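You operate a simulated robot arm through the tools that you are given. There is no shell and no other tool. Be economical: measure what you need, move in short steps, check, and stop when the job is done.

You are at the controls of a simulated robot arm. One attempt, no reset.

JOB
Fill the tall jar with flour to the 300 ml line and put its lid on.
Fine: pour through the funnel; put packet and funnel back.

It is judged by the outcome, as a careful person would: the job done as asked, and still so three seconds after it is handed in. It fails if anything else is knocked over, pushed out of place, dropped, spilled or broken. A push-on lid holds only when it is set on centred and level and pressed home; a screw cap is set on level and turned clockwise until tight.

ROBOT AND FRAMES
A 6-joint arm with a two-finger parallel gripper, fixed in place. Base frame: the origin is at the foot of the arm, x ahead of it, y to its left, z up. Readings come in m, degrees, newtons and seconds.
With the tool pointing down near the work surface it reaches from about 0.32 to 0.7 m from the base axis. Its first joint turns from -166.0 to 166.0 degrees. Payload 4.1 kg.
The tool frame sits at the grasp point between the pads (the TCP): z along the fingers, y along the line on which they close. The tips reach 0.023 m beyond it. Largest opening 0.094 m; finger width 0.038, thickness 0.01; the body of the gripper, 0.054 by 0.096 m, starts 0.039 m behind the TCP.
Orientation is that of the tool frame in the base frame, as a unit quaternion [w, x, y, z]. With the fingers straight down and closing along the base's y, the tool's x points along the base's -x, its y along +y and its z along -z.

CONTROLS
- The arm moves only by the tool arm_command. Its argument "series" is a list of rows, each an object of numbers (a shift or turn left out is 0, a gripper value left out holds the last): "tx", "ty", "tz": the shift along the tool's x, y, z in units of 40 mm (1.0 is 40 mm); "ax", "ay", "az": the turn, a rotation vector about the tool's x, y, z in units of 8 degrees (1.0 is 8 degrees); "gripper": the opening, from 0 (shut) to 1 (fully open). In form: [{"tx": .., "ty": .., "tz": .., "ax": .., "ay": .., "az": .., "gripper": ..}, ...]. A call has 1 to 8 rows; each row shifts and turns the commanded pose from where the row before left it, along the tool's axes as they then stand. A call with a number of a shift or a turn outside -1 to 1 is refused whole. A row lasts 0.2 s, in which the tool goes at most 0.05 m and 8.6 degrees; a call with a longer step from one row to the next is refused whole, and so is a gripper value outside its range. Where a pose cannot be reached the arm comes as near as it can. A force on the tool above 40 N (or 10 N above the force at the start of the call, whichever is more), or a blocked arm, ends the call early, and 0.2 s more pass. Each finger travels about 0.045 m/s and halts on what it meets, pressing with about 26 N; the grip force reading is that of the motor and also rises with nothing between the fingers. The clock runs only during rows and for 0.2 s after the last one: add rows that do not move to give the fingers time. The reply holds the time, the measured pose of the TCP, the force on the tool along the base axes, the opening and the grip force, in the units named above and with some noise.
- Cameras (640 x 400 px; columns grow to the right, rows downward): "scene" is fixed at [0.2192, -0.4999, 1.493]; the picture's right is [0.96, -0.27, 0.00], its down [-0.09, -0.33, -0.94] and it looks along [0.25, 0.91, -0.34] (base axes); focal length 368 px, centre (320, 200). "wrist" rides on the gripper at [-0.039, 0, -0.044] in the tool frame; the picture's right is [0.00, -1.00, 0.00], its down [0.97, 0.00, -0.24] and it looks along [0.24, 0.00, 0.97] (tool axes); focal length 218 px, centre (320, 200).
- camera(camera): a new picture of that camera. The clock stands still meanwhile.
- raise_lower(by): slides the trunk up (or, below 0, down) by that many m; the arm rides with it, the base frame stays. It gives what a move gives, with no picture.
- measure_at(camera, pixels): for up to 12 pixels [column, row] of the newest picture of that camera ("zoom" is the newest enlarged one), the place [x, y, z] in the base frame of the surface seen there, good to about 0.002 m. The clock stands still meanwhile.
- inspect(camera, box): a new picture of the part [left, top, right, bottom] of that camera's present view, enlarged. The clock stands still meanwhile.
- finish_job(): hands the job in; it is judged then, once.

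Work in short steps. Measure before you move; look again where a grasp or a placing could have gone wrong, and mend it. You have 80 turns and 34 pictures in all, those below and enlarged ones among them. Open the gripper and draw the arm clear of the work before you hand the job in, unless the task says otherwise; then end with one line.

The tools are called after "Call:" as name(argument=value, ...) on one line, values as JSON. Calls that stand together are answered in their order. arm_command: Moves the arm, as the interface text tells. Its arguments: {"type":"object","properties":{"series":{"type":"array"}},"required":["series"]} The other tools are called the same way: raise_lower (by) slides the trunk up or down; camera (camera) takes a picture; measure_at (camera, pixels) gives the place of the surface under pixels of a picture; inspect (camera, box) takes an enlarged picture of a part of a camera's view; finish_job () hands the job in.

At the start:

```text
clock: 0.0
tcp_pos: [0.2906, 0.0631, 1.3887]
tcp_rot: [0.0, 0.0, 1.0, -0.001]
contact_force: [0.7, 0.1, -0.3]
finger_gap: 0.094
grasp_force: 0.1
trunk travel left (down, up): [-0.514, 0.076]
```

scene: 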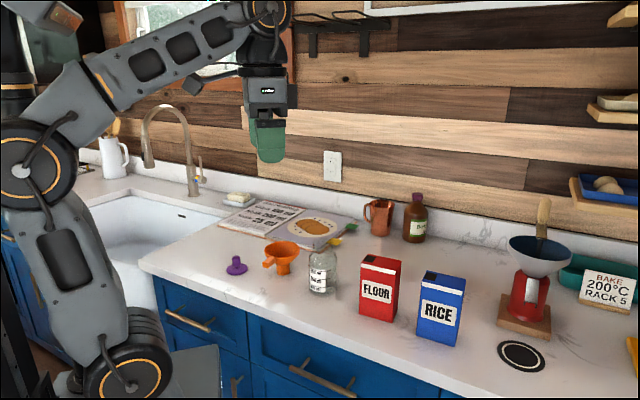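
wrist: 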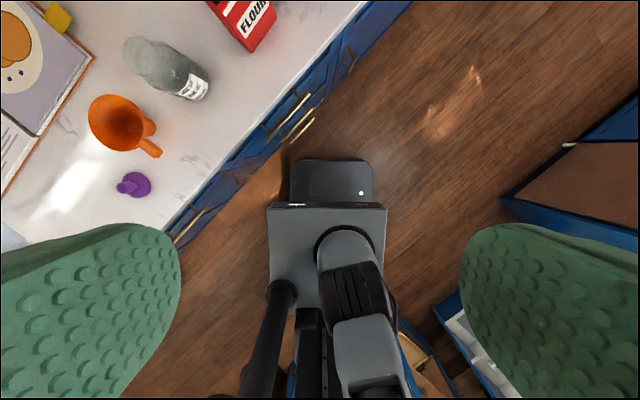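

The picture shows the purple lid (~236,265), orange funnel (~281,257), glass jar (~322,272), FLOUR packet (~378,288) and RICE packet. I take an enlarged picture of that area.

Call:
inspect(camera="scene", box=[210, 180, 480, 350])

Call:
inspect(camera="scene", box=[290, 230, 370, 300])

```text
2.35 times, centred on (345, 265) of scene
```

zoom: 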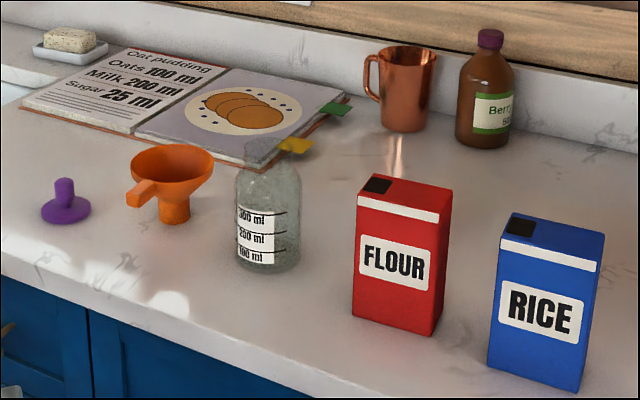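

```text
5.71 times, centred on (330, 265) of scene
```

zoom: 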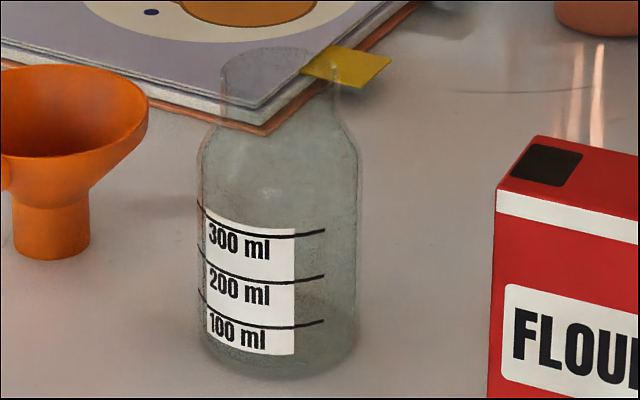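

I measure the jar, the funnel and the packet in this zoom, and the rest in the scene picture.

Call:
measure_at(camera="zoom", pixels=[[280, 50], [225, 90], [280, 100], [333, 90], [280, 200], [275, 232], [250, 325], [280, 375], [345, 250], [270, 276], [545, 160], [520, 145]])

Call:
measure_at(camera="scene", pixels=[[236, 257], [236, 271], [281, 241], [264, 246], [298, 246], [280, 253], [281, 270], [268, 263], [362, 258], [399, 264], [375, 253], [378, 300]])

Call:
measure_at(camera="scene", pixels=[[360, 312], [392, 321], [400, 262], [386, 258], [372, 259], [422, 276], [464, 281], [250, 275], [300, 300], [390, 268], [382, 256], [369, 257]])

```text
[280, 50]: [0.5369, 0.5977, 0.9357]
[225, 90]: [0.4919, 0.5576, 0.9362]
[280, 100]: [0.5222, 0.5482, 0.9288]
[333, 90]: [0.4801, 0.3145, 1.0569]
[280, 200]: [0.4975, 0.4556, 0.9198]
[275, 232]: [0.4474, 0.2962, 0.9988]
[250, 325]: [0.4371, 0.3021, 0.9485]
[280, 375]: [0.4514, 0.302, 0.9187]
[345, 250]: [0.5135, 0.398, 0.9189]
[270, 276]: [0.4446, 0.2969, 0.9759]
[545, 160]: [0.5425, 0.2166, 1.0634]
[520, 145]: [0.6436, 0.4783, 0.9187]
```

```text
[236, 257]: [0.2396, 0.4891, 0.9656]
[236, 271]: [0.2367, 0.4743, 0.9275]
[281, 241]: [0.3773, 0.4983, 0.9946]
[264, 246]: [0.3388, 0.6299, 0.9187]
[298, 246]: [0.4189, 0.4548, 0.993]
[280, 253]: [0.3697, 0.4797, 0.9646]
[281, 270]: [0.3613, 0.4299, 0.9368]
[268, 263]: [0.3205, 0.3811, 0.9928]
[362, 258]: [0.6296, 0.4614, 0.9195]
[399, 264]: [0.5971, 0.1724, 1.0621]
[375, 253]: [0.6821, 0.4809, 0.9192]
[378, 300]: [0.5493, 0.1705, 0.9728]
```

```text
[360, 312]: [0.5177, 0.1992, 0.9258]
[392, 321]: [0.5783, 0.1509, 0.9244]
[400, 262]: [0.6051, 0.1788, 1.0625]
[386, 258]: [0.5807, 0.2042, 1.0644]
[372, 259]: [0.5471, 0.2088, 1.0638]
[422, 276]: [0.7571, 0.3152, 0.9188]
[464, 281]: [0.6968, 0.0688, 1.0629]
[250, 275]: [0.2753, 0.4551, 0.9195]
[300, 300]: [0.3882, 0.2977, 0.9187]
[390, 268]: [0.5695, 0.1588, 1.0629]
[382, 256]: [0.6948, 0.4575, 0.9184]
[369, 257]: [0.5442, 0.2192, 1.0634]
```

The key places are measured: lid about (0.239, 0.485), funnel about (0.365, 0.455) with its handle toward (0.32, 0.38), jar about (0.465, 0.33), packet about (0.56, 0.185). Next I move the wrist camera over the group for a view from above.

Call:
arm_command(series=[{"tx": -0.4, "ty": 0.93, "gripper": 1}, {"tx": -0.4, "ty": 0.93}, {"tx": -0.4, "ty": 0.93}, {"tx": -0.4, "ty": 0.93}, {"tx": -0.4, "ty": 0.93}, {"tx": -0.4, "ty": 0.93}, {"tx": -0.4, "ty": 0.93}, {"tx": -0.4, "ty": 0.93}])

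Call:
camera(camera="wrist")

```text
clock: 1.8
tcp_pos: [0.3966, 0.3397, 1.3348]
tcp_rot: [0.0, -0.001, 1.0, 0.0]
contact_force: [0.6, 0.1, -0.6]
finger_gap: 0.094
grasp_force: 0.0
out of reach, approached as far as the arm can: row 5, 6, 7, 8
trunk travel left (down, up): [-0.514, 0.076]
```

```text
29 pictures are left
```

wrist: 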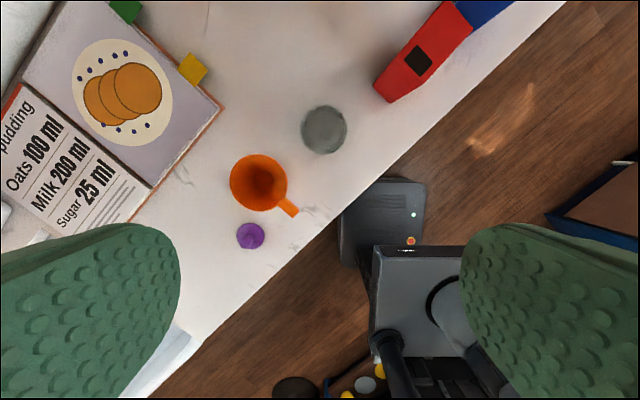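

From above: jar mouth at (324,130), funnel (259,182) with handle tip (292,210), lid (250,236), packet (420,55). I measure these.

Call:
measure_at(camera="wrist", pixels=[[250, 234], [250, 247], [240, 240], [232, 182], [286, 182], [259, 156], [259, 208], [276, 200], [284, 206], [292, 211], [288, 214], [292, 205]])

Call:
measure_at(camera="wrist", pixels=[[324, 112], [305, 130], [342, 130], [324, 148], [418, 60], [408, 64], [420, 48], [430, 57], [447, 4], [468, 20], [407, 40], [424, 73]])

Call:
inspect(camera="wrist", box=[220, 90, 360, 260])

```text
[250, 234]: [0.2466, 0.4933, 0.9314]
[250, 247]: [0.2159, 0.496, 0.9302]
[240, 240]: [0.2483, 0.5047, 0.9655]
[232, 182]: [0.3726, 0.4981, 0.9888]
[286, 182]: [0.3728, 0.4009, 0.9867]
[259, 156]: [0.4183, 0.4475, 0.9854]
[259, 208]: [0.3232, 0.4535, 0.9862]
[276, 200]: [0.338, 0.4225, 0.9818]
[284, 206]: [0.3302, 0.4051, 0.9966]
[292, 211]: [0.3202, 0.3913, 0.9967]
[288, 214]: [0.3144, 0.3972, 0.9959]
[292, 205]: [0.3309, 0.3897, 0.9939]
```

```text
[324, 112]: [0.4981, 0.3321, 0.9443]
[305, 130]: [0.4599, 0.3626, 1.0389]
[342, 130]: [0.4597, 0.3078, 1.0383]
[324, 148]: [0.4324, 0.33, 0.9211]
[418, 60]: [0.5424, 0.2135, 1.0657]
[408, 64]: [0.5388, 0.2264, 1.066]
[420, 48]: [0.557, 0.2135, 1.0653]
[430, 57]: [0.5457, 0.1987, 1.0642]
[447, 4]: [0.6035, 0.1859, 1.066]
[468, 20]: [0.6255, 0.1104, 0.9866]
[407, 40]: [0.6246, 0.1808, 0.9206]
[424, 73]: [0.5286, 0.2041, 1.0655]
```

```text
2.35 times, centred on (290, 175) of wrist
```

zoom: 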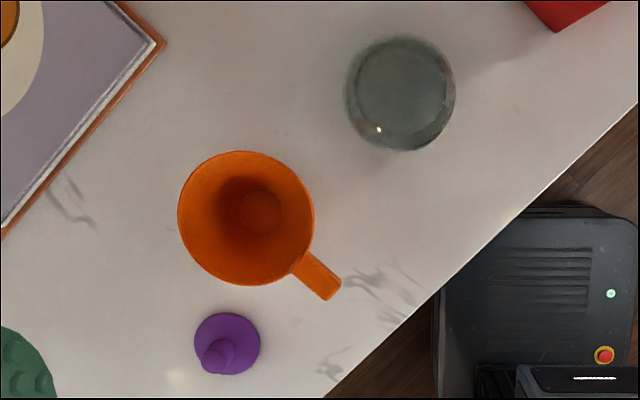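

The funnel's centre is about (0.371, 0.450) with rim z 0.99. Its handle points along (-0.66, -0.75), and I will grip it at about (0.3235, 0.3955). I move above it while yawing about 48 degrees so the fingers close across it.

Call:
arm_command(series=[{"tx": 0.915, "ty": 0.7}, {"tx": 0.915, "ty": 0.7}, {"tz": 0.95, "az": -1}, {"tz": 0.95, "az": -1}, {"tz": 0.95, "az": -1}, {"tz": 0.95, "az": -1}, {"tz": 0.95, "az": -1}, {"tz": 0.95, "az": -1}])

Call:
camera(camera="wrist")

```text
clock: 3.6
tcp_pos: [0.324, 0.3939, 1.1086]
tcp_rot: [0.0, -0.407, 0.913, 0.001]
contact_force: [-0.4, 0.4, 0.6]
finger_gap: 0.0943
grasp_force: 0.1
trunk travel left (down, up): [-0.514, 0.076]
```

```text
27 pictures are left
```

wrist: 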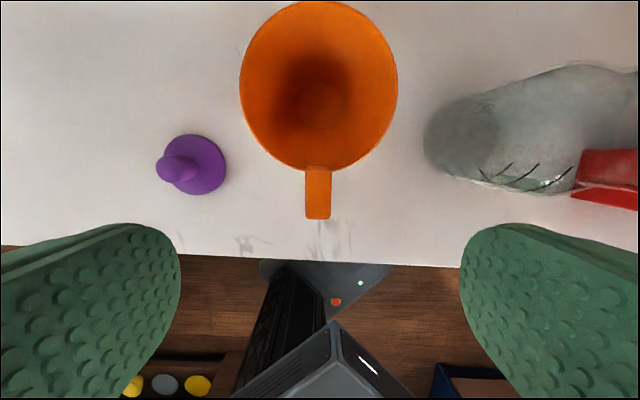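

The handle runs straight down the picture's centre from (318,168) to (318,219), so the yaw is right. I measure the handle, the rim and the lid.

Call:
measure_at(camera="wrist", pixels=[[318, 172], [318, 190], [318, 208], [308, 200], [329, 200], [318, 217], [318, 162], [242, 85], [396, 85], [175, 170], [212, 170], [197, 143]])

```text
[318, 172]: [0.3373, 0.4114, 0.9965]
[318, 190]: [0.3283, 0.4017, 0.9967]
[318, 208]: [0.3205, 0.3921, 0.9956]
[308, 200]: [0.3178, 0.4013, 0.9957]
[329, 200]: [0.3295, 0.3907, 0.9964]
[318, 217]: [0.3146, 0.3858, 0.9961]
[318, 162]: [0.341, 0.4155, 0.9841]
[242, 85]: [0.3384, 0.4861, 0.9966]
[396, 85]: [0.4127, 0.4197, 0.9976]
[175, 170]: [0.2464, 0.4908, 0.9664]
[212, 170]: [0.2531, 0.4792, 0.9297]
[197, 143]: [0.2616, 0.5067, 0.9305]
```

The handle lies between radii 0.057 and 0.091 from the funnel centre (0.3756, 0.4529), with its top at z 0.996. I go down to z 0.988 and close.

Call:
arm_command(series=[{"tx": -0.06, "tz": 0.75}, {"tz": 0.75}, {"tz": 0.75}, {"tz": 0.76}])

Call:
arm_command(series=[{"gripper": 0}, {}, {}, {}, {}, {}])

```text
clock: 4.6
tcp_pos: [0.3247, 0.3973, 0.9871]
tcp_rot: [0.0, -0.408, 0.913, 0.0]
contact_force: [0.2, 0.9, 1.1]
finger_gap: 0.094
grasp_force: 0.1
trunk travel left (down, up): [-0.514, 0.076]
```

```text
clock: 6.0
tcp_pos: [0.3252, 0.3956, 0.9877]
tcp_rot: [0.001, -0.407, 0.914, 0.0]
contact_force: [0.7, -0.4, 0.6]
finger_gap: 0.0195
grasp_force: 25.6
trunk travel left (down, up): [-0.514, 0.076]
```

The handle is gripped (gap 0.0195, force 25.6 N). I lift 0.19 m and look.

Call:
arm_command(series=[{"tz": -0.5}, {"tz": -0.9}, {"tz": -0.9}, {"tz": -0.9}, {"tz": -0.9}, {"tz": -0.65}])

Call:
inspect(camera="scene", box=[230, 160, 390, 300])

```text
clock: 7.4
tcp_pos: [0.3255, 0.3949, 1.179]
tcp_rot: [0.0, -0.407, 0.913, 0.0]
contact_force: [-0.2, 0.2, -0.6]
finger_gap: 0.019
grasp_force: 25.9
trunk travel left (down, up): [-0.514, 0.076]
```

```text
2.86 times, centred on (310, 230) of scene
```

zoom: 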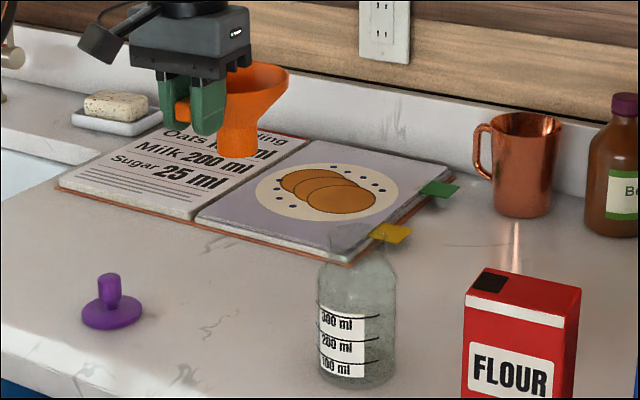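

The funnel hangs level. I measure its spout and the jar's neck in this zoom for alignment.

Call:
measure_at(camera="zoom", pixels=[[238, 150], [222, 140], [254, 140], [238, 140], [329, 240], [387, 245], [358, 256], [332, 245], [384, 240], [357, 385], [318, 300], [396, 300]])

```text
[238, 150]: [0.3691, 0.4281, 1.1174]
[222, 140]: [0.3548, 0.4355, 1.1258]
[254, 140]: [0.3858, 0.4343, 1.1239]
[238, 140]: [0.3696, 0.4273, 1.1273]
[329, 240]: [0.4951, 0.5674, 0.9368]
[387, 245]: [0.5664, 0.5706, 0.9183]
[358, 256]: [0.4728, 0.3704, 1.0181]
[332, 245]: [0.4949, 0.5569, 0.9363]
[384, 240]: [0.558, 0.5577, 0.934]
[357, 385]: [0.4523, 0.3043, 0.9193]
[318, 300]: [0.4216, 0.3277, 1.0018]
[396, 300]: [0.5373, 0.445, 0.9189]
```

The spout's centre is about (0.3733, 0.448) and the jar's axis about (0.461, 0.335). I carry the funnel over the jar at this height.

Call:
arm_command(series=[{"tx": 0.126, "ty": -0.7}, {"tx": 0.126, "ty": -0.7}, {"tx": 0.126, "ty": -0.7}, {"tx": 0.126, "ty": -0.7}, {"tx": 0.126, "ty": -0.72}, {}])

Call:
inspect(camera="scene", box=[280, 195, 370, 300])

```text
clock: 8.8
tcp_pos: [0.4133, 0.2841, 1.178]
tcp_rot: [0.0, -0.407, 0.914, 0.001]
contact_force: [0.0, 0.2, -0.6]
finger_gap: 0.0194
grasp_force: 25.8
trunk travel left (down, up): [-0.514, 0.076]
```

```text
3.81 times, centred on (325, 248) of scene
```

zoom: 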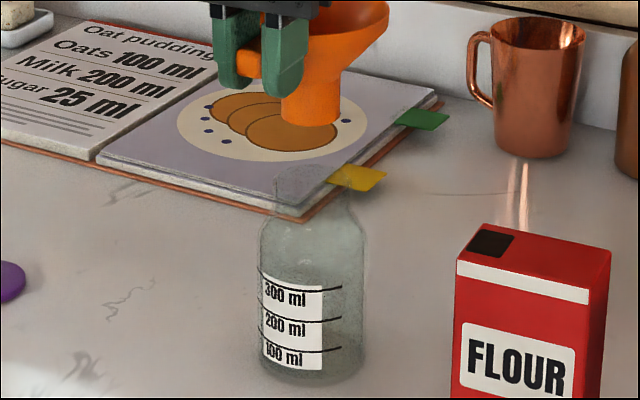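

Laterally the spout (col 310) lines up with the jar (col 312). I measure the spout's front for the depth.

Call:
measure_at(camera="zoom", pixels=[[310, 115], [310, 105], [290, 100], [330, 100], [300, 290], [335, 350], [290, 350], [312, 380], [275, 340], [312, 384], [350, 340], [322, 320]])

```text
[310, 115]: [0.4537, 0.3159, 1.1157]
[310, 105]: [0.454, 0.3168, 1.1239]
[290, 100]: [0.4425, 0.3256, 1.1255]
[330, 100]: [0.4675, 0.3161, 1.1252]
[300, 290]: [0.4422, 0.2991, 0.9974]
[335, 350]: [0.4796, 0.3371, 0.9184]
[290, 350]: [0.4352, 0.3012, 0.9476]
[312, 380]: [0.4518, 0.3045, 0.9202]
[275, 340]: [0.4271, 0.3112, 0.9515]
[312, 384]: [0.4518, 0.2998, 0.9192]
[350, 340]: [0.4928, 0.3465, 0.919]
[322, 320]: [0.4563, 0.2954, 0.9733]
```

The spout is at about (0.4595, 0.336) and the jar at about (0.460, 0.3335). I shift it by 2 mm and lower it until the spout is just into the mouth.

Call:
arm_command(series=[{"tx": 0.02, "ty": -0.05}, {"tz": 0.5}, {"tz": 0.4}, {"tz": 0.15}, {"tz": 0.1}, {"tz": 0.1}])

Call:
inspect(camera="scene", box=[280, 195, 370, 300])

```text
clock: 10.2
tcp_pos: [0.4139, 0.282, 1.1277]
tcp_rot: [-0.001, -0.406, 0.914, 0.0]
contact_force: [-0.1, 0.5, -0.1]
finger_gap: 0.0193
grasp_force: 26.3
trunk travel left (down, up): [-0.514, 0.076]
```

```text
3.81 times, centred on (325, 248) of scene
```

zoom: 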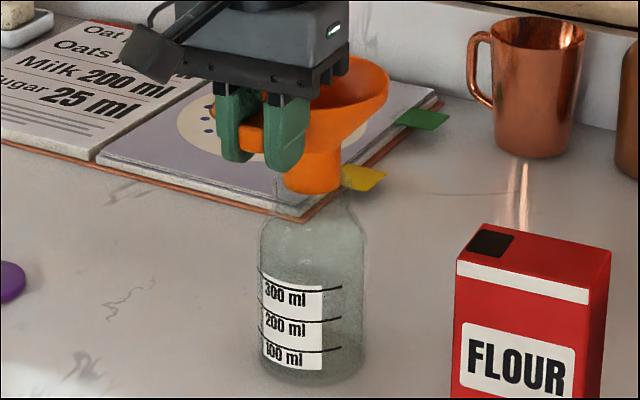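

No contact, and the spout (cols 283–342) sits centred within the neck (275–350). I go on lowering in small steps.

Call:
arm_command(series=[{"tz": 0.1}, {"tz": 0.1}, {"tz": 0.1}, {"tz": 0.1}])

```text
clock: 11.2
tcp_pos: [0.4137, 0.2808, 1.1113]
tcp_rot: [0.0, -0.406, 0.914, 0.0]
contact_force: [0.4, 0.4, -0.8]
finger_gap: 0.0195
grasp_force: 26.1
trunk travel left (down, up): [-0.514, 0.076]
```

It is still free at spout z of about 1.043, so it is inside the neck. I go down further in small steps.

Call:
arm_command(series=[{"tz": 0.08}, {"tz": 0.08}, {"tz": 0.08}, {"tz": 0.08}])

Call:
inspect(camera="scene", box=[280, 195, 370, 300])

```text
clock: 12.2
tcp_pos: [0.4133, 0.2822, 1.099]
tcp_rot: [0.0, -0.407, 0.914, 0.001]
contact_force: [-0.7, -0.3, -0.5]
finger_gap: 0.0194
grasp_force: 25.9
trunk travel left (down, up): [-0.514, 0.076]
```

```text
3.81 times, centred on (325, 248) of scene
```

zoom: 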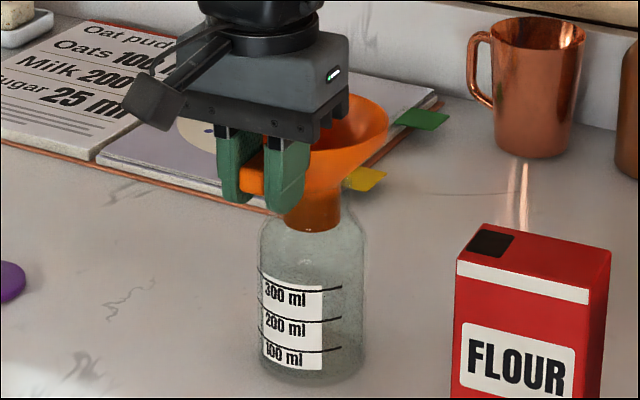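

The spout is inside the neck with no contact yet. I lower it in 2 mm steps until it seats.

Call:
arm_command(series=[{"tz": 0.05}, {"tz": 0.05}, {"tz": 0.05}])

```text
clock: 13.0
tcp_pos: [0.4138, 0.2811, 1.0938]
tcp_rot: [0.001, -0.407, 0.914, 0.0]
contact_force: [-0.4, -1.6, 5.0]
finger_gap: 0.0192
grasp_force: 25.8
trunk travel left (down, up): [-0.514, 0.076]
```

A 5 N upward force shows the cone has seated. I open, then draw straight up.

Call:
arm_command(series=[{"tz": -0.02, "gripper": 0.6}, {}, {}, {}])

Call:
arm_command(series=[{"tz": -0.4}, {"tz": -0.8}, {"tz": -0.9}, {"tz": -0.9}, {"tz": -0.9}])

Call:
camera(camera="scene")

```text
clock: 14.0
tcp_pos: [0.4142, 0.2816, 1.0921]
tcp_rot: [-0.001, -0.407, 0.914, 0.0]
contact_force: [-0.3, -0.5, 0.3]
finger_gap: 0.0562
grasp_force: 0.0
trunk travel left (down, up): [-0.514, 0.076]
```

```text
clock: 15.2
tcp_pos: [0.4139, 0.2811, 1.2502]
tcp_rot: [-0.001, -0.406, 0.914, 0.0]
contact_force: [-0.3, 0.5, 0.0]
finger_gap: 0.0565
grasp_force: 0.3
trunk travel left (down, up): [-0.514, 0.076]
```

```text
22 pictures are left
```

scene: 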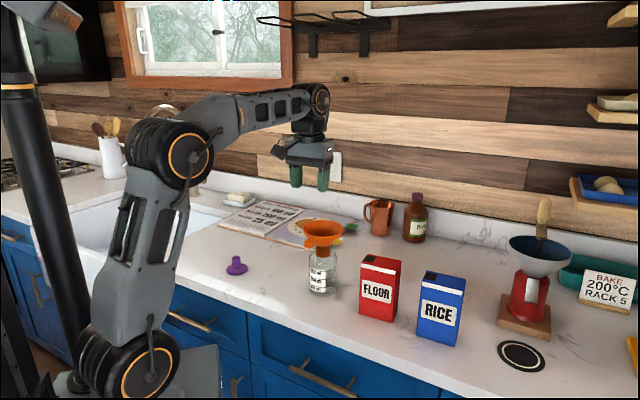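

The funnel stands upright in the jar, with its centre at about (0.462, 0.334). Next I move over the FLOUR packet and turn the fingers to close across its thin side.

Call:
arm_command(series=[{"tx": -0.148, "ty": -0.968, "gripper": 1}, {"tx": -0.148, "ty": -0.968}, {"tx": -0.148, "ty": -0.968}, {"tx": -0.148, "ty": -0.968}, {"az": 0.966}, {"az": 0.966}, {"az": 0.966}, {"az": 0.966}])

Call:
arm_command(series=[{"az": 0.966}, {"az": 0.966}, {"az": 0.966}, {"az": 0.966}, {"az": 0.966}, {"az": 0.966}, {"az": 0.966}, {}])

Call:
camera(camera="wrist")

```text
clock: 17.0
tcp_pos: [0.5438, 0.1948, 1.2496]
tcp_rot: [0.0, -0.148, 0.989, 0.001]
contact_force: [-0.5, 0.5, -0.1]
finger_gap: 0.0941
grasp_force: 0.1
trunk travel left (down, up): [-0.514, 0.076]
```

```text
clock: 18.8
tcp_pos: [0.5454, 0.1961, 1.2503]
tcp_rot: [0.001, 0.318, 0.948, 0.001]
contact_force: [0.3, 0.0, 0.9]
finger_gap: 0.0938
grasp_force: 0.0
trunk travel left (down, up): [-0.514, 0.076]
```

```text
21 pictures are left
```

wrist: 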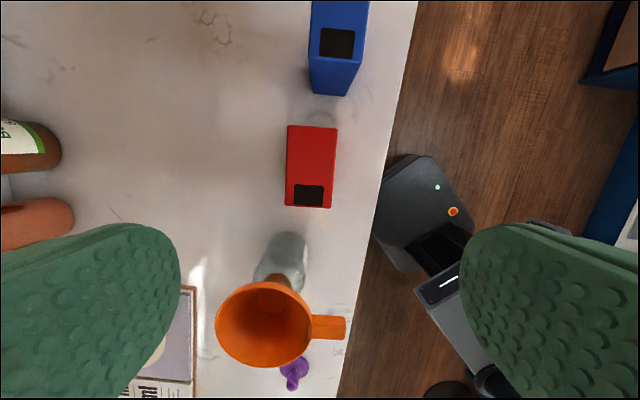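

The packet's top has corners near (289,127), (336,129), (331,206) and (286,205), with the opening at (308,195). I measure points just inside them, and the rice packet's edges.

Call:
measure_at(camera="wrist", pixels=[[292, 130], [334, 131], [329, 203], [288, 202], [308, 195], [297, 187], [321, 188], [311, 128], [335, 168], [290, 168], [330, 92], [310, 88]])

Call:
measure_at(camera="wrist", pixels=[[217, 325], [308, 325], [262, 283], [262, 362], [340, 328], [320, 326], [262, 300], [262, 340]])

```text
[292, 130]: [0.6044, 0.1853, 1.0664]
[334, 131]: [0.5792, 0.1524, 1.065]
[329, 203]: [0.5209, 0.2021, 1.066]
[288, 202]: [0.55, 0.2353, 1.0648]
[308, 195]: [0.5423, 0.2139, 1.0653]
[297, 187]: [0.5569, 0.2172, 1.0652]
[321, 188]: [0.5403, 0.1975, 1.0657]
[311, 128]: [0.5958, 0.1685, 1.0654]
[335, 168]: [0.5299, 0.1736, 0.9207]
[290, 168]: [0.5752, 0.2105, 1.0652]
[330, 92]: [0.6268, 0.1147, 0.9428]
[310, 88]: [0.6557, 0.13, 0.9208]
```

```text
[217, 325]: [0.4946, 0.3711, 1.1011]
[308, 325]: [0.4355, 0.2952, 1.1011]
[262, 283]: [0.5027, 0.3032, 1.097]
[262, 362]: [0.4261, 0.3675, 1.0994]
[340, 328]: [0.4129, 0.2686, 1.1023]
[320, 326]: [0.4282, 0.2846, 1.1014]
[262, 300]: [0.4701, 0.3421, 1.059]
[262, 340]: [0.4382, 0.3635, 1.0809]
```

The packet is centred at (0.564, 0.194), with its width along azimuth -41.5° and the opening at the (−0.75, +0.66) end. I align the yaw, go over its far half (0.575, 0.184) and descend to z 1.06 first.

Call:
arm_command(series=[{"az": 0.55}, {"tx": -0.755, "ty": 0.26}, {"tz": 0.9}, {"tz": 0.9}, {"tz": 0.9}, {"tz": 0.9}, {"tz": 0.9}, {"tz": 0.3}])

Call:
camera(camera="scene")

```text
clock: 20.6
tcp_pos: [0.5736, 0.1838, 1.0567]
tcp_rot: [-0.001, 0.353, 0.936, 0.001]
contact_force: [0.0, -0.4, 0.4]
finger_gap: 0.0939
grasp_force: 0.0
trunk travel left (down, up): [-0.514, 0.076]
```

```text
20 pictures are left
```

scene: 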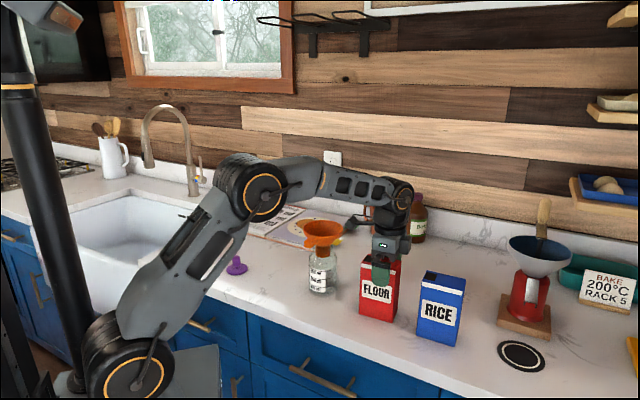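

The gripper straddles the packet well and clears the rice packet. I go down to z 1.035 and close.

Call:
arm_command(series=[{"tz": 0.28}, {"tz": 0.27}, {"gripper": 0}, {}, {}, {}, {}, {}])

Call:
arm_command(series=[{"tz": -0.15}, {"tz": -0.35}, {}])

```text
clock: 22.4
tcp_pos: [0.5739, 0.1831, 1.0354]
tcp_rot: [0.0, 0.353, 0.936, 0.0]
contact_force: [0.2, 0.6, 0.6]
finger_gap: 0.0513
grasp_force: 25.9
trunk travel left (down, up): [-0.514, 0.076]
```

```text
clock: 23.2
tcp_pos: [0.574, 0.1827, 1.0553]
tcp_rot: [0.0, 0.354, 0.935, -0.001]
contact_force: [0.3, -0.3, -2.7]
finger_gap: 0.0516
grasp_force: 26.3
trunk travel left (down, up): [-0.514, 0.076]
```

The packet is held firmly and weighs about 3 N. I raise the trunk 0.07 m for more reach, then lift and swing the yaw so the opening will face the arm during the pour.

Call:
raise_lower(by=0.07)

Call:
arm_command(series=[{"tz": -0.9}, {"tz": -0.9}, {"tz": -0.9}, {"tz": -0.65}, {"az": -1}, {"az": -1}, {"az": -1}, {"az": -1}])

```text
clock: 24.3
tcp_pos: [0.5746, 0.1834, 1.1249]
tcp_rot: [0.0, 0.354, 0.935, 0.0]
contact_force: [0.8, 0.7, -2.6]
finger_gap: 0.0512
grasp_force: 26.0
trunk travel left (down, up): [-0.584, 0.006]
```

```text
clock: 26.1
tcp_pos: [0.5741, 0.1831, 1.2594]
tcp_rot: [0.001, 0.081, 0.997, 0.0]
contact_force: [-1.2, -0.4, -1.7]
finger_gap: 0.0513
grasp_force: 25.8
trunk travel left (down, up): [-0.584, 0.006]
```

The packet is upright at z 1.259. I finish the yaw and carry it until its opening is over the funnel centre (TCP target 0.507, 0.345), with the packet's bottom above the rim.

Call:
arm_command(series=[{"az": -1}, {"az": -1}, {"az": -1}, {"tx": 0.118, "ty": 0.868}, {"tx": 0.118, "ty": 0.868}, {"tx": 0.118, "ty": 0.868}, {"tx": 0.118, "ty": 0.868}, {"tx": 0.118, "ty": 0.868}])

Call:
camera(camera="scene")

```text
clock: 27.9
tcp_pos: [0.5064, 0.3464, 1.2583]
tcp_rot: [-0.001, -0.126, 0.992, -0.001]
contact_force: [0.0, 1.0, -2.0]
finger_gap: 0.0511
grasp_force: 26.1
trunk travel left (down, up): [-0.584, 0.006]
```

```text
19 pictures are left
```

scene: 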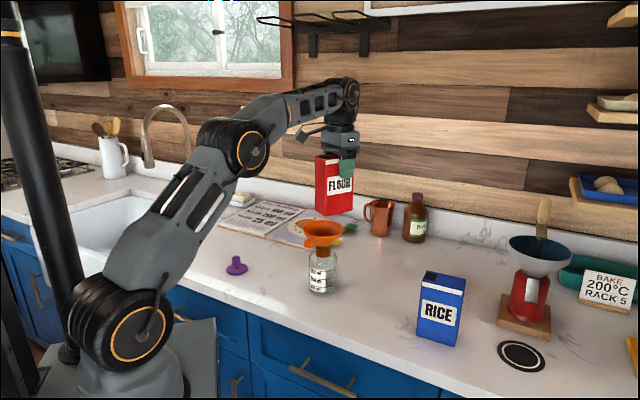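

The packet hangs over the funnel. I tilt it 48 degrees, keeping its opening above the funnel's centre and coming down a little.

Call:
arm_command(series=[{"tx": -0.03, "tz": 0.128, "ay": -1}, {"tx": -0.015, "tz": 0.13, "ay": -1}, {"tx": 0.005, "tz": 0.132, "ay": -1}, {"tx": 0.022, "tz": 0.13, "ay": -1}, {"tx": 0.04, "tz": 0.125, "ay": -1}, {"tx": 0.057, "tz": 0.118, "ay": -1}])

Call:
inspect(camera="scene", box=[240, 110, 400, 310])

```text
clock: 29.3
tcp_pos: [0.5145, 0.3481, 1.2283]
tcp_rot: [0.404, -0.118, 0.906, 0.053]
contact_force: [-0.2, -0.3, -2.8]
finger_gap: 0.0514
grasp_force: 26.1
trunk travel left (down, up): [-0.584, 0.006]
```

```text
2.00 times, centred on (320, 210) of scene
```

zoom: 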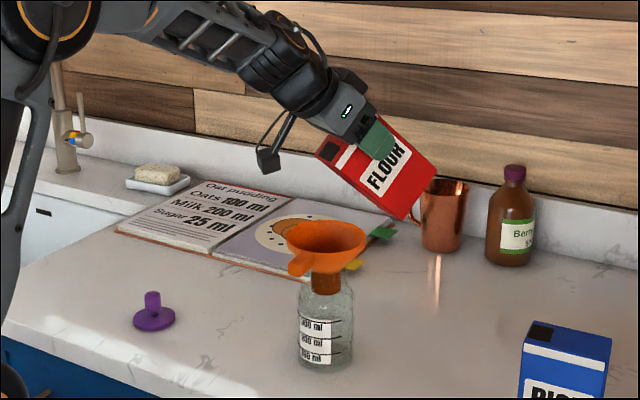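

The tilt goes the right way and nothing flows yet. I measure the opening's place against the funnel.

Call:
measure_at(camera="zoom", pixels=[[328, 151], [319, 152], [412, 215], [367, 240], [287, 235], [327, 222]])

```text
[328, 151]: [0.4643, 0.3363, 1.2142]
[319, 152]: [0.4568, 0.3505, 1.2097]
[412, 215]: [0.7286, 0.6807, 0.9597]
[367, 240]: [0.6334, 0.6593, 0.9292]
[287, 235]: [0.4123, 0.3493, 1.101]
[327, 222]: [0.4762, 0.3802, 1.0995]
```

The opening is at (0.464, 0.336, 1.214), right over the funnel centre (0.4645, 0.334). I tilt on to 72 degrees while lowering it to about 6 cm above the rim, then look.

Call:
arm_command(series=[{"tx": 0.243, "tz": 0.11, "ay": -1}, {"tx": 0.257, "tz": 0.075, "ay": -1}, {"tx": 0.265, "tz": 0.04, "ay": -1}])

Call:
inspect(camera="scene", box=[270, 160, 390, 310])

```text
clock: 30.1
tcp_pos: [0.5054, 0.3462, 1.1969]
tcp_rot: [0.583, -0.102, 0.803, 0.074]
contact_force: [1.2, 0.3, -2.8]
finger_gap: 0.0514
grasp_force: 26.4
trunk travel left (down, up): [-0.584, 0.006]
```

```text
2.67 times, centred on (330, 235) of scene
```

zoom: 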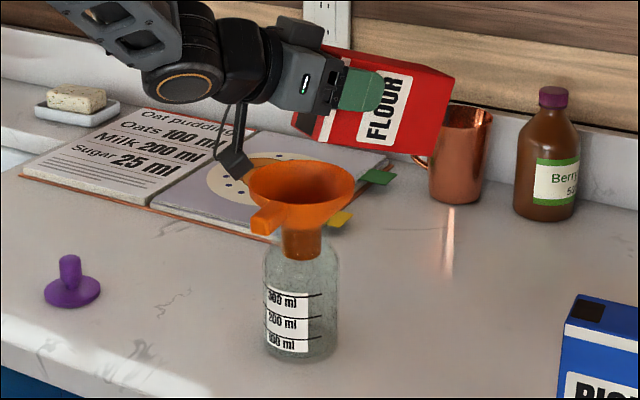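

No flow yet. A small box on a stalk hangs from the wrist at zoom (237,163), and I measure how near it is to the funnel.

Call:
measure_at(camera="zoom", pixels=[[237, 165], [242, 176], [222, 160], [238, 130], [247, 170], [300, 125], [252, 178], [262, 215], [300, 165], [345, 170]])

```text
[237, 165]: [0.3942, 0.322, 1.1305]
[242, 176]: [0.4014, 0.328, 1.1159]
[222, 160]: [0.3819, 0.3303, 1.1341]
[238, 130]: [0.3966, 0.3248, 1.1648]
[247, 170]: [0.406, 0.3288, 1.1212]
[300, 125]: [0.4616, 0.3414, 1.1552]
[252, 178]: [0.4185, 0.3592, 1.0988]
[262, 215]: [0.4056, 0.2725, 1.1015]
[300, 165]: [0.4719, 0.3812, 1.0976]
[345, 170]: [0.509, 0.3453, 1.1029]
```

The box's lowest point is (0.401, 0.328, 1.116). It sits about 0.11 along tool x, so with more tilt it would come down onto the rim. I raise the packet 3 cm while tilting to 80 degrees, keeping the opening over the funnel.

Call:
arm_command(series=[{"tx": -0.83, "tz": -0.4}, {"ay": -1}])

Call:
inspect(camera="scene", box=[270, 160, 390, 310])

```text
clock: 30.7
tcp_pos: [0.5003, 0.3442, 1.2345]
tcp_rot: [0.637, -0.098, 0.76, 0.082]
contact_force: [0.2, 0.0, -2.4]
finger_gap: 0.0511
grasp_force: 26.4
trunk travel left (down, up): [-0.584, 0.006]
```

```text
2.67 times, centred on (330, 235) of scene
```

zoom: 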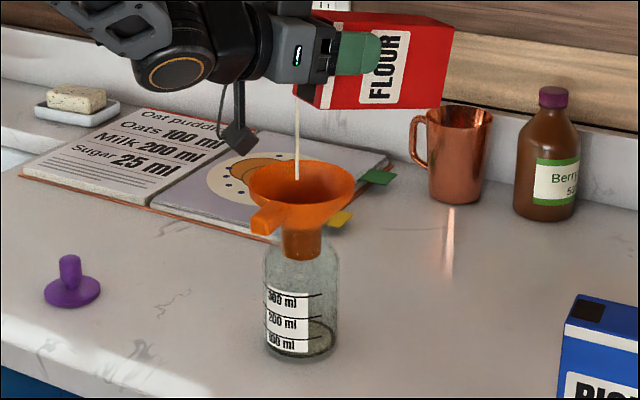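

At 80 degrees a thin stream falls cleanly into the funnel, clear of the box. I hold this pose for one second and check the level.

Call:
arm_command(series=[{}, {}, {}, {}, {}])

Call:
inspect(camera="scene", box=[290, 220, 360, 300])

```text
clock: 31.9
tcp_pos: [0.5014, 0.3439, 1.2343]
tcp_rot: [0.638, -0.097, 0.76, 0.081]
contact_force: [0.0, 0.6, -1.5]
finger_gap: 0.0513
grasp_force: 26.3
trunk travel left (down, up): [-0.584, 0.006]
```

```text
5.00 times, centred on (325, 260) of scene
```

zoom: 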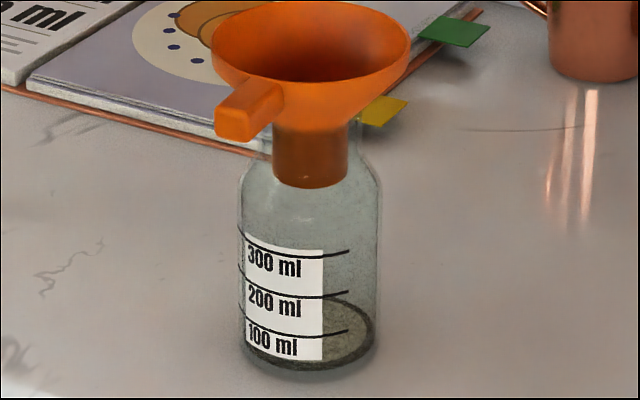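

About 55 ml is in (surface edge near row 325, below the 100 ml ring) and the flow has stopped. I tilt 4 degrees more, hold, and look.

Call:
arm_command(series=[{"tx": -0.12, "tz": -0.09, "ay": -0.5}, {}, {}, {}, {}, {}, {}])

Call:
inspect(camera="scene", box=[270, 160, 390, 310])

```text
clock: 33.5
tcp_pos: [0.4988, 0.3429, 1.2397]
tcp_rot: [0.663, -0.094, 0.738, 0.084]
contact_force: [0.9, -0.7, -2.0]
finger_gap: 0.0513
grasp_force: 25.8
trunk travel left (down, up): [-0.584, 0.006]
```

```text
2.67 times, centred on (330, 235) of scene
```

zoom: 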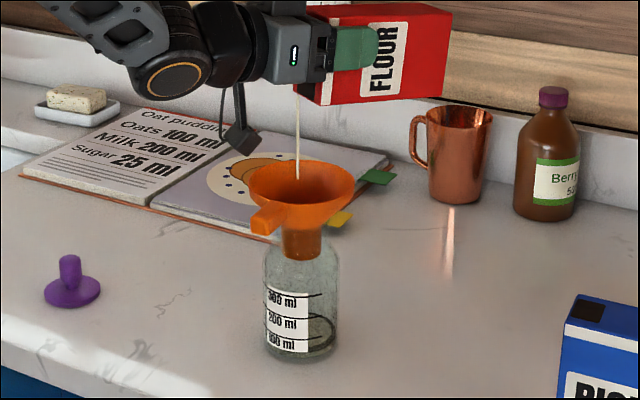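

It is still flowing, with the level near 90 ml. I hold for 1.4 s more and check.

Call:
arm_command(series=[{}, {}, {}, {}, {}, {}])

Call:
inspect(camera="scene", box=[290, 200, 360, 300])

```text
clock: 34.9
tcp_pos: [0.4972, 0.3429, 1.2396]
tcp_rot: [0.664, -0.094, 0.737, 0.084]
contact_force: [0.5, 0.6, -1.9]
finger_gap: 0.0516
grasp_force: 26.5
trunk travel left (down, up): [-0.584, 0.006]
```

```text
4.00 times, centred on (325, 250) of scene
```

zoom: 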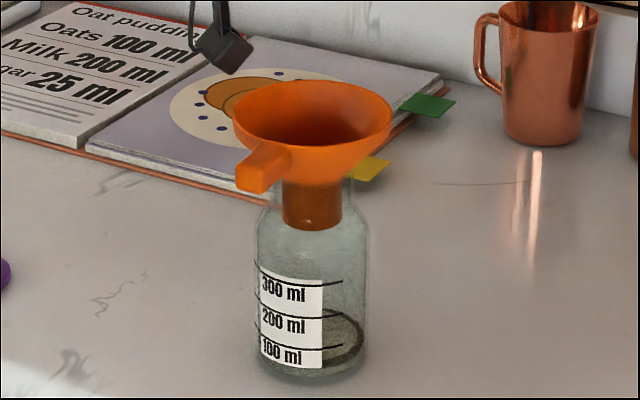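

The stream has stopped again. I measure the flour surface through the glass, and the line marks, to get the level in z.

Call:
measure_at(camera="zoom", pixels=[[345, 330], [340, 320], [350, 340], [335, 335], [335, 347], [332, 318], [335, 283], [258, 261], [345, 355], [360, 340], [262, 295], [315, 316]])

```text
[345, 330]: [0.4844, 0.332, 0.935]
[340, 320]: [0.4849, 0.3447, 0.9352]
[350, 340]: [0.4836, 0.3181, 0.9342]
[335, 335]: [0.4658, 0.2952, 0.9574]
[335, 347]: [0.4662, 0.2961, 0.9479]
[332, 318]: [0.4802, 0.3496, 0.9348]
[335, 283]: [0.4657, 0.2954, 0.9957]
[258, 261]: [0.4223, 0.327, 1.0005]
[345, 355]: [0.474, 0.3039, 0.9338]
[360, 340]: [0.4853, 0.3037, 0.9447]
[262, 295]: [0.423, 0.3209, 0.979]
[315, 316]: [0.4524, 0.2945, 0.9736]
```

The flour surface is at z 0.935, about 48 ml. The lines are at z 0.948, 0.974 and 0.998. I tilt to 92 degrees, rising 6 mm, and hold 1.4 s.

Call:
arm_command(series=[{"tx": -0.24, "tz": -0.175, "ay": -1}, {}, {}, {}, {}, {}, {}, {}])

Call:
inspect(camera="scene", box=[270, 160, 390, 310])

Call:
measure_at(camera="zoom", pixels=[[319, 315], [322, 320], [316, 308], [320, 325], [318, 300], [326, 312], [298, 165]])

```text
clock: 36.7
tcp_pos: [0.4919, 0.3411, 1.2492]
tcp_rot: [0.713, -0.089, 0.689, 0.092]
contact_force: [0.2, 0.0, -1.7]
finger_gap: 0.0512
grasp_force: 26.1
trunk travel left (down, up): [-0.584, 0.006]
```

```text
2.67 times, centred on (330, 235) of scene
```

zoom: 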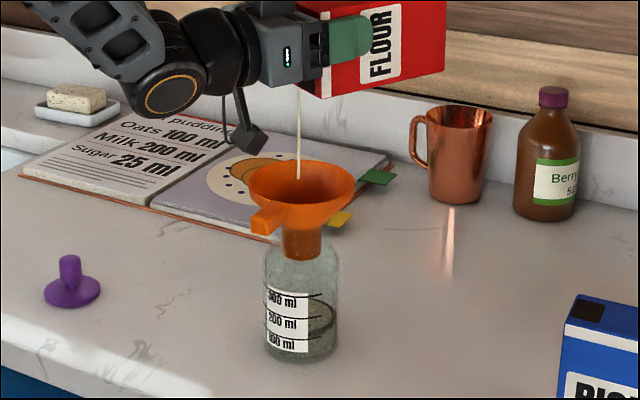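

```text
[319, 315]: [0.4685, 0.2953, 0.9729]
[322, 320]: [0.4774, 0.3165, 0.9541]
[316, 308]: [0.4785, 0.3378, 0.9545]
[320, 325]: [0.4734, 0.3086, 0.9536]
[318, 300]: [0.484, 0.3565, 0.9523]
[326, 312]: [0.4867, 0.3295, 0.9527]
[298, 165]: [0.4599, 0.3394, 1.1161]
```

The level is z 0.953 (about 120 ml) and rising about 45 ml/s. I hold for another 1.8 s and measure.

Call:
arm_command(series=[{}, {}, {}, {}, {}, {}, {}, {}])

Call:
inspect(camera="scene", box=[270, 160, 390, 310])

Call:
measure_at(camera="zoom", pixels=[[322, 310], [326, 305], [318, 300], [316, 290], [326, 295], [316, 284], [300, 283], [322, 320]])

```text
clock: 38.5
tcp_pos: [0.4916, 0.3414, 1.2497]
tcp_rot: [0.714, -0.088, 0.689, 0.091]
contact_force: [0.2, -0.1, -1.5]
finger_gap: 0.0513
grasp_force: 26.0
trunk travel left (down, up): [-0.584, 0.006]
```

```text
2.67 times, centred on (330, 235) of scene
```

zoom: 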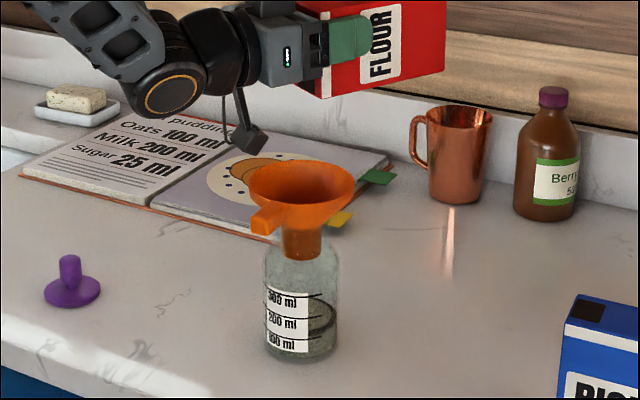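

```text
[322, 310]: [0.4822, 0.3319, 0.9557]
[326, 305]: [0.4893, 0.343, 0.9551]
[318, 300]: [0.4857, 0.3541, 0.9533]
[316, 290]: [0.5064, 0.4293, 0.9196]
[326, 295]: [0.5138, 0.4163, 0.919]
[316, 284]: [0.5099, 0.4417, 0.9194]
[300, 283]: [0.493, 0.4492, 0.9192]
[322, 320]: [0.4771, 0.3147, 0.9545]
```

Flow stopped at z 0.955 (about 127 ml), so roughly 10 ml comes per degree. I tilt to 100 degrees, keeping the opening over the funnel, and wait for it to settle.

Call:
arm_command(series=[{"tx": -0.22, "tz": -0.16, "ay": -1}, {}, {}, {}, {}, {}, {}, {}])

Call:
arm_command(series=[{}, {}, {}, {}])

Call:
inspect(camera="scene", box=[270, 160, 390, 310])

Call:
measure_at(camera="zoom", pixels=[[322, 310], [326, 305], [318, 300], [324, 296], [326, 290], [316, 284], [328, 280], [298, 165], [245, 145]])

```text
clock: 40.3
tcp_pos: [0.4865, 0.3389, 1.2582]
tcp_rot: [0.76, -0.082, 0.638, 0.097]
contact_force: [-0.4, -0.4, -1.9]
finger_gap: 0.0513
grasp_force: 25.9
trunk travel left (down, up): [-0.584, 0.006]
```

```text
clock: 41.3
tcp_pos: [0.4847, 0.3398, 1.2591]
tcp_rot: [0.76, -0.081, 0.637, 0.096]
contact_force: [-0.1, -0.3, -0.6]
finger_gap: 0.0515
grasp_force: 26.3
trunk travel left (down, up): [-0.584, 0.006]
```

```text
2.67 times, centred on (330, 235) of scene
```

zoom: 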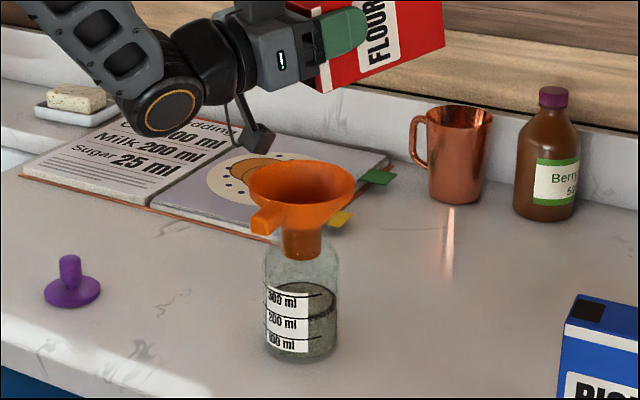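

```text
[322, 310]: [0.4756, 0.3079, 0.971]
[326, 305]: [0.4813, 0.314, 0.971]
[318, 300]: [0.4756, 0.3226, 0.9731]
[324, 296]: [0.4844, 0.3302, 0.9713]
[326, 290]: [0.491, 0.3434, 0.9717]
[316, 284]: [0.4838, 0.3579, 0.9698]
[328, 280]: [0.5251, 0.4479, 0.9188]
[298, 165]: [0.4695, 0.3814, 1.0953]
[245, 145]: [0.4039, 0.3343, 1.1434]
```

Level z 0.971 (about 190 ml) and settled. I tilt to 108 degrees and wait.

Call:
arm_command(series=[{"tx": -0.17, "tz": -0.15, "ay": -1}, {}, {}, {}, {}, {}, {}, {}])

Call:
arm_command(series=[{}, {}, {}, {}])

Call:
inspect(camera="scene", box=[270, 160, 390, 310])

Call:
measure_at(camera="zoom", pixels=[[322, 302], [326, 298], [318, 290], [324, 286], [328, 290], [316, 278], [328, 280], [265, 140], [300, 284]])

```text
clock: 43.1
tcp_pos: [0.4783, 0.3381, 1.2642]
tcp_rot: [0.802, -0.074, 0.583, 0.102]
contact_force: [-0.7, 0.9, -0.5]
finger_gap: 0.0514
grasp_force: 25.6
trunk travel left (down, up): [-0.584, 0.006]
```

```text
clock: 44.1
tcp_pos: [0.4789, 0.3384, 1.2648]
tcp_rot: [0.803, -0.074, 0.583, 0.102]
contact_force: [-0.2, 0.5, 0.1]
finger_gap: 0.0516
grasp_force: 26.2
trunk travel left (down, up): [-0.584, 0.006]
```

```text
2.67 times, centred on (330, 235) of scene
```

zoom: 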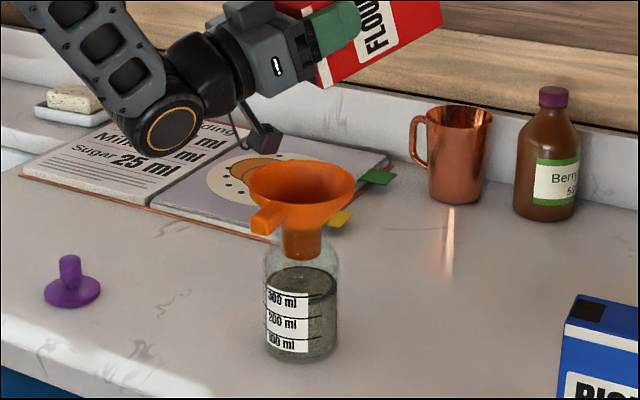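

```text
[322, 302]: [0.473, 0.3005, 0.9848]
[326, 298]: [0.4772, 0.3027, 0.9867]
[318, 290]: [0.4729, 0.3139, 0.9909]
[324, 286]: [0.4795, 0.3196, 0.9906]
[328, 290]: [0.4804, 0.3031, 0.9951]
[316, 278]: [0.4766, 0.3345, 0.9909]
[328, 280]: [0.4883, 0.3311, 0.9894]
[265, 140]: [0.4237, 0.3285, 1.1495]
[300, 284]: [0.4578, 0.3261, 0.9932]
```

The surface is at z 0.991 (about 268 ml), with no stream. About 7.5 mm is missing, so I tilt 3 degrees more and wait.

Call:
arm_command(series=[{"tx": -0.04, "tz": -0.06, "ay": -0.37}, {}, {}, {}, {}, {}, {}, {}])

Call:
inspect(camera="scene", box=[290, 210, 360, 300])

Call:
measure_at(camera="zoom", pixels=[[310, 265], [330, 265], [350, 265], [300, 260], [340, 275], [320, 255], [335, 285], [345, 255], [330, 275], [310, 270]])

```text
clock: 45.9
tcp_pos: [0.476, 0.3359, 1.2656]
tcp_rot: [0.817, -0.071, 0.562, 0.104]
contact_force: [-0.3, -0.3, -1.0]
finger_gap: 0.0511
grasp_force: 26.4
trunk travel left (down, up): [-0.584, 0.006]
```

```text
4.44 times, centred on (325, 255) of scene
```

zoom: 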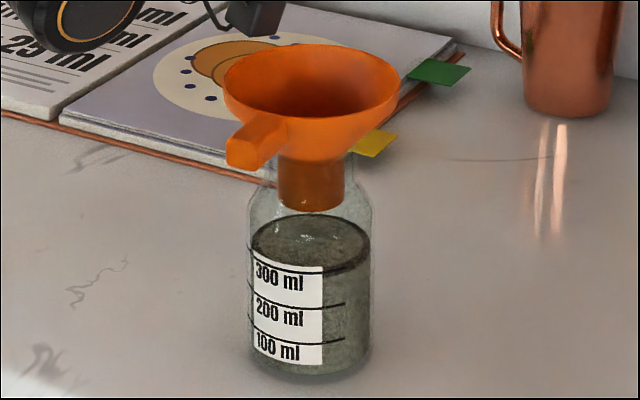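

```text
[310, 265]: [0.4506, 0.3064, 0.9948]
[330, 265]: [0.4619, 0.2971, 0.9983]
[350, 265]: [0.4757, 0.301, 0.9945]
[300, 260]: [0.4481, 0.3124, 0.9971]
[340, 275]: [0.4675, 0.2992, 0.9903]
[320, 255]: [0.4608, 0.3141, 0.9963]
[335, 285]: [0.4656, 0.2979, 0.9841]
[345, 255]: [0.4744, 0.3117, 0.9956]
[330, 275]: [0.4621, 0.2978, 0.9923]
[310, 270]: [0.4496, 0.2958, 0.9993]
```

The surface is at z 0.9962 and the 300 ml line at about 0.998, so nearly there. I tilt 1 degree more, wait, and then tip back at once along the way it came.

Call:
arm_command(series=[{"ay": -0.12}, {}, {}, {}, {}, {}])

Call:
inspect(camera="scene", box=[290, 210, 360, 300])

Call:
measure_at(camera="zoom", pixels=[[310, 260], [330, 260], [350, 260], [300, 255], [340, 250], [320, 255], [320, 245], [345, 255], [310, 250], [330, 245], [290, 250], [336, 272]])

```text
clock: 47.3
tcp_pos: [0.4769, 0.338, 1.2653]
tcp_rot: [0.822, -0.071, 0.556, 0.104]
contact_force: [0.1, -0.2, -0.8]
finger_gap: 0.0512
grasp_force: 26.2
trunk travel left (down, up): [-0.584, 0.006]
```

```text
4.44 times, centred on (325, 255) of scene
```

zoom: 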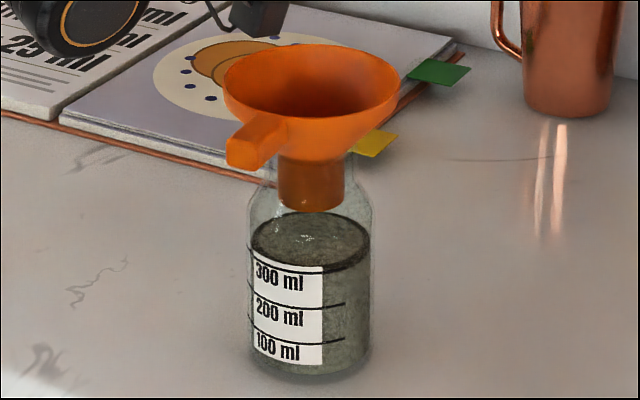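

```text
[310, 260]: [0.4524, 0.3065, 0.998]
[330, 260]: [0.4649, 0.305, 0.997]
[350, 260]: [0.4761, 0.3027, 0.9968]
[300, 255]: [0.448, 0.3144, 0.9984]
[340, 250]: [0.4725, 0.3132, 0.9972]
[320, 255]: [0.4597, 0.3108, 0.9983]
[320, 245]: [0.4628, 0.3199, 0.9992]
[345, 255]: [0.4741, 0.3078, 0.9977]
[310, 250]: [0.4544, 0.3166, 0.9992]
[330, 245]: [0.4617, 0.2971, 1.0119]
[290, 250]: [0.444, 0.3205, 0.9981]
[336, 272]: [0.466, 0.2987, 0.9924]
```

The surface is at z 0.998, on the 300 ml line, and the stream is off. I tip the packet back upright about the TCP, which keeps its lower corner above the rim.

Call:
arm_command(series=[{"ay": 1}, {"ay": 1}, {"ay": 1}, {"ay": 1}, {"ay": 1}, {"ay": 1}, {"ay": 1}, {"ay": 1}])

Call:
arm_command(series=[{"ay": 1}, {"ay": 1}, {"ay": 1}, {"ay": 1}, {"ay": 1}, {"ay": 0.975}, {}])

```text
clock: 49.1
tcp_pos: [0.4761, 0.3373, 1.2656]
tcp_rot: [0.402, -0.116, 0.907, 0.051]
contact_force: [-0.6, 0.4, -1.2]
finger_gap: 0.0513
grasp_force: 26.4
trunk travel left (down, up): [-0.584, 0.006]
```

```text
clock: 50.7
tcp_pos: [0.4765, 0.3379, 1.2651]
tcp_rot: [0.0, -0.127, 0.992, 0.0]
contact_force: [-0.1, 0.5, -0.4]
finger_gap: 0.0512
grasp_force: 25.8
trunk travel left (down, up): [-0.584, 0.006]
```

The packet is upright (about 1 N now). I carry it back over its place and turn it back to yaw -41.5.

Call:
arm_command(series=[{"tx": -0.276, "ty": -0.873}, {"tx": -0.276, "ty": -0.873}, {"tx": -0.276, "ty": -0.873}, {"tx": -0.276, "ty": -0.873}, {"tx": -0.276, "ty": -0.873}, {"az": 1}, {"az": 1}, {"az": 1}])

Call:
arm_command(series=[{"az": 1}, {"az": 1}, {"az": 1}, {"az": 1}, {"tz": 0.9}, {"tz": 0.9}, {"tz": 0.9}, {}])

Call:
camera(camera="scene")

```text
clock: 52.5
tcp_pos: [0.5728, 0.1819, 1.2648]
tcp_rot: [0.001, 0.083, 0.997, 0.0]
contact_force: [0.1, 0.4, -1.4]
finger_gap: 0.0512
grasp_force: 26.7
trunk travel left (down, up): [-0.584, 0.006]
```

```text
clock: 54.3
tcp_pos: [0.5728, 0.1824, 1.1576]
tcp_rot: [0.002, 0.353, 0.936, 0.0]
contact_force: [-0.6, -0.2, -0.6]
finger_gap: 0.0511
grasp_force: 26.6
trunk travel left (down, up): [-0.584, 0.006]
```

```text
6 pictures are left
```

scene: 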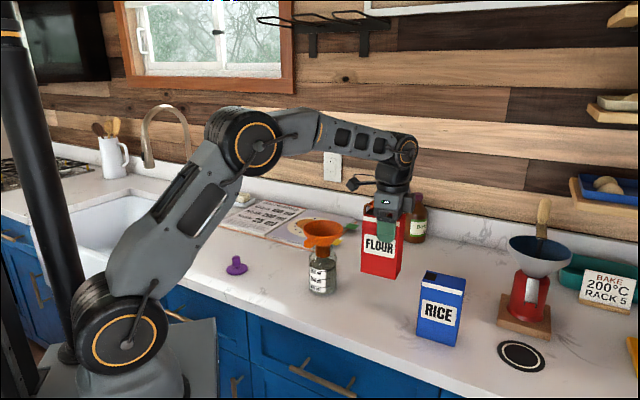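

The packet hangs upright over its place. I lower it to just above the counter, then touch down gently.

Call:
arm_command(series=[{"tz": 0.85}, {"tz": 0.85}, {"tz": 0.75}, {"tz": 0.4}, {"tz": 0.1}, {"tz": 0.05}, {}])

```text
clock: 55.9
tcp_pos: [0.5747, 0.1821, 1.0373]
tcp_rot: [0.002, 0.354, 0.935, 0.001]
contact_force: [0.3, -0.1, -0.8]
finger_gap: 0.0512
grasp_force: 25.8
trunk travel left (down, up): [-0.584, 0.006]
```

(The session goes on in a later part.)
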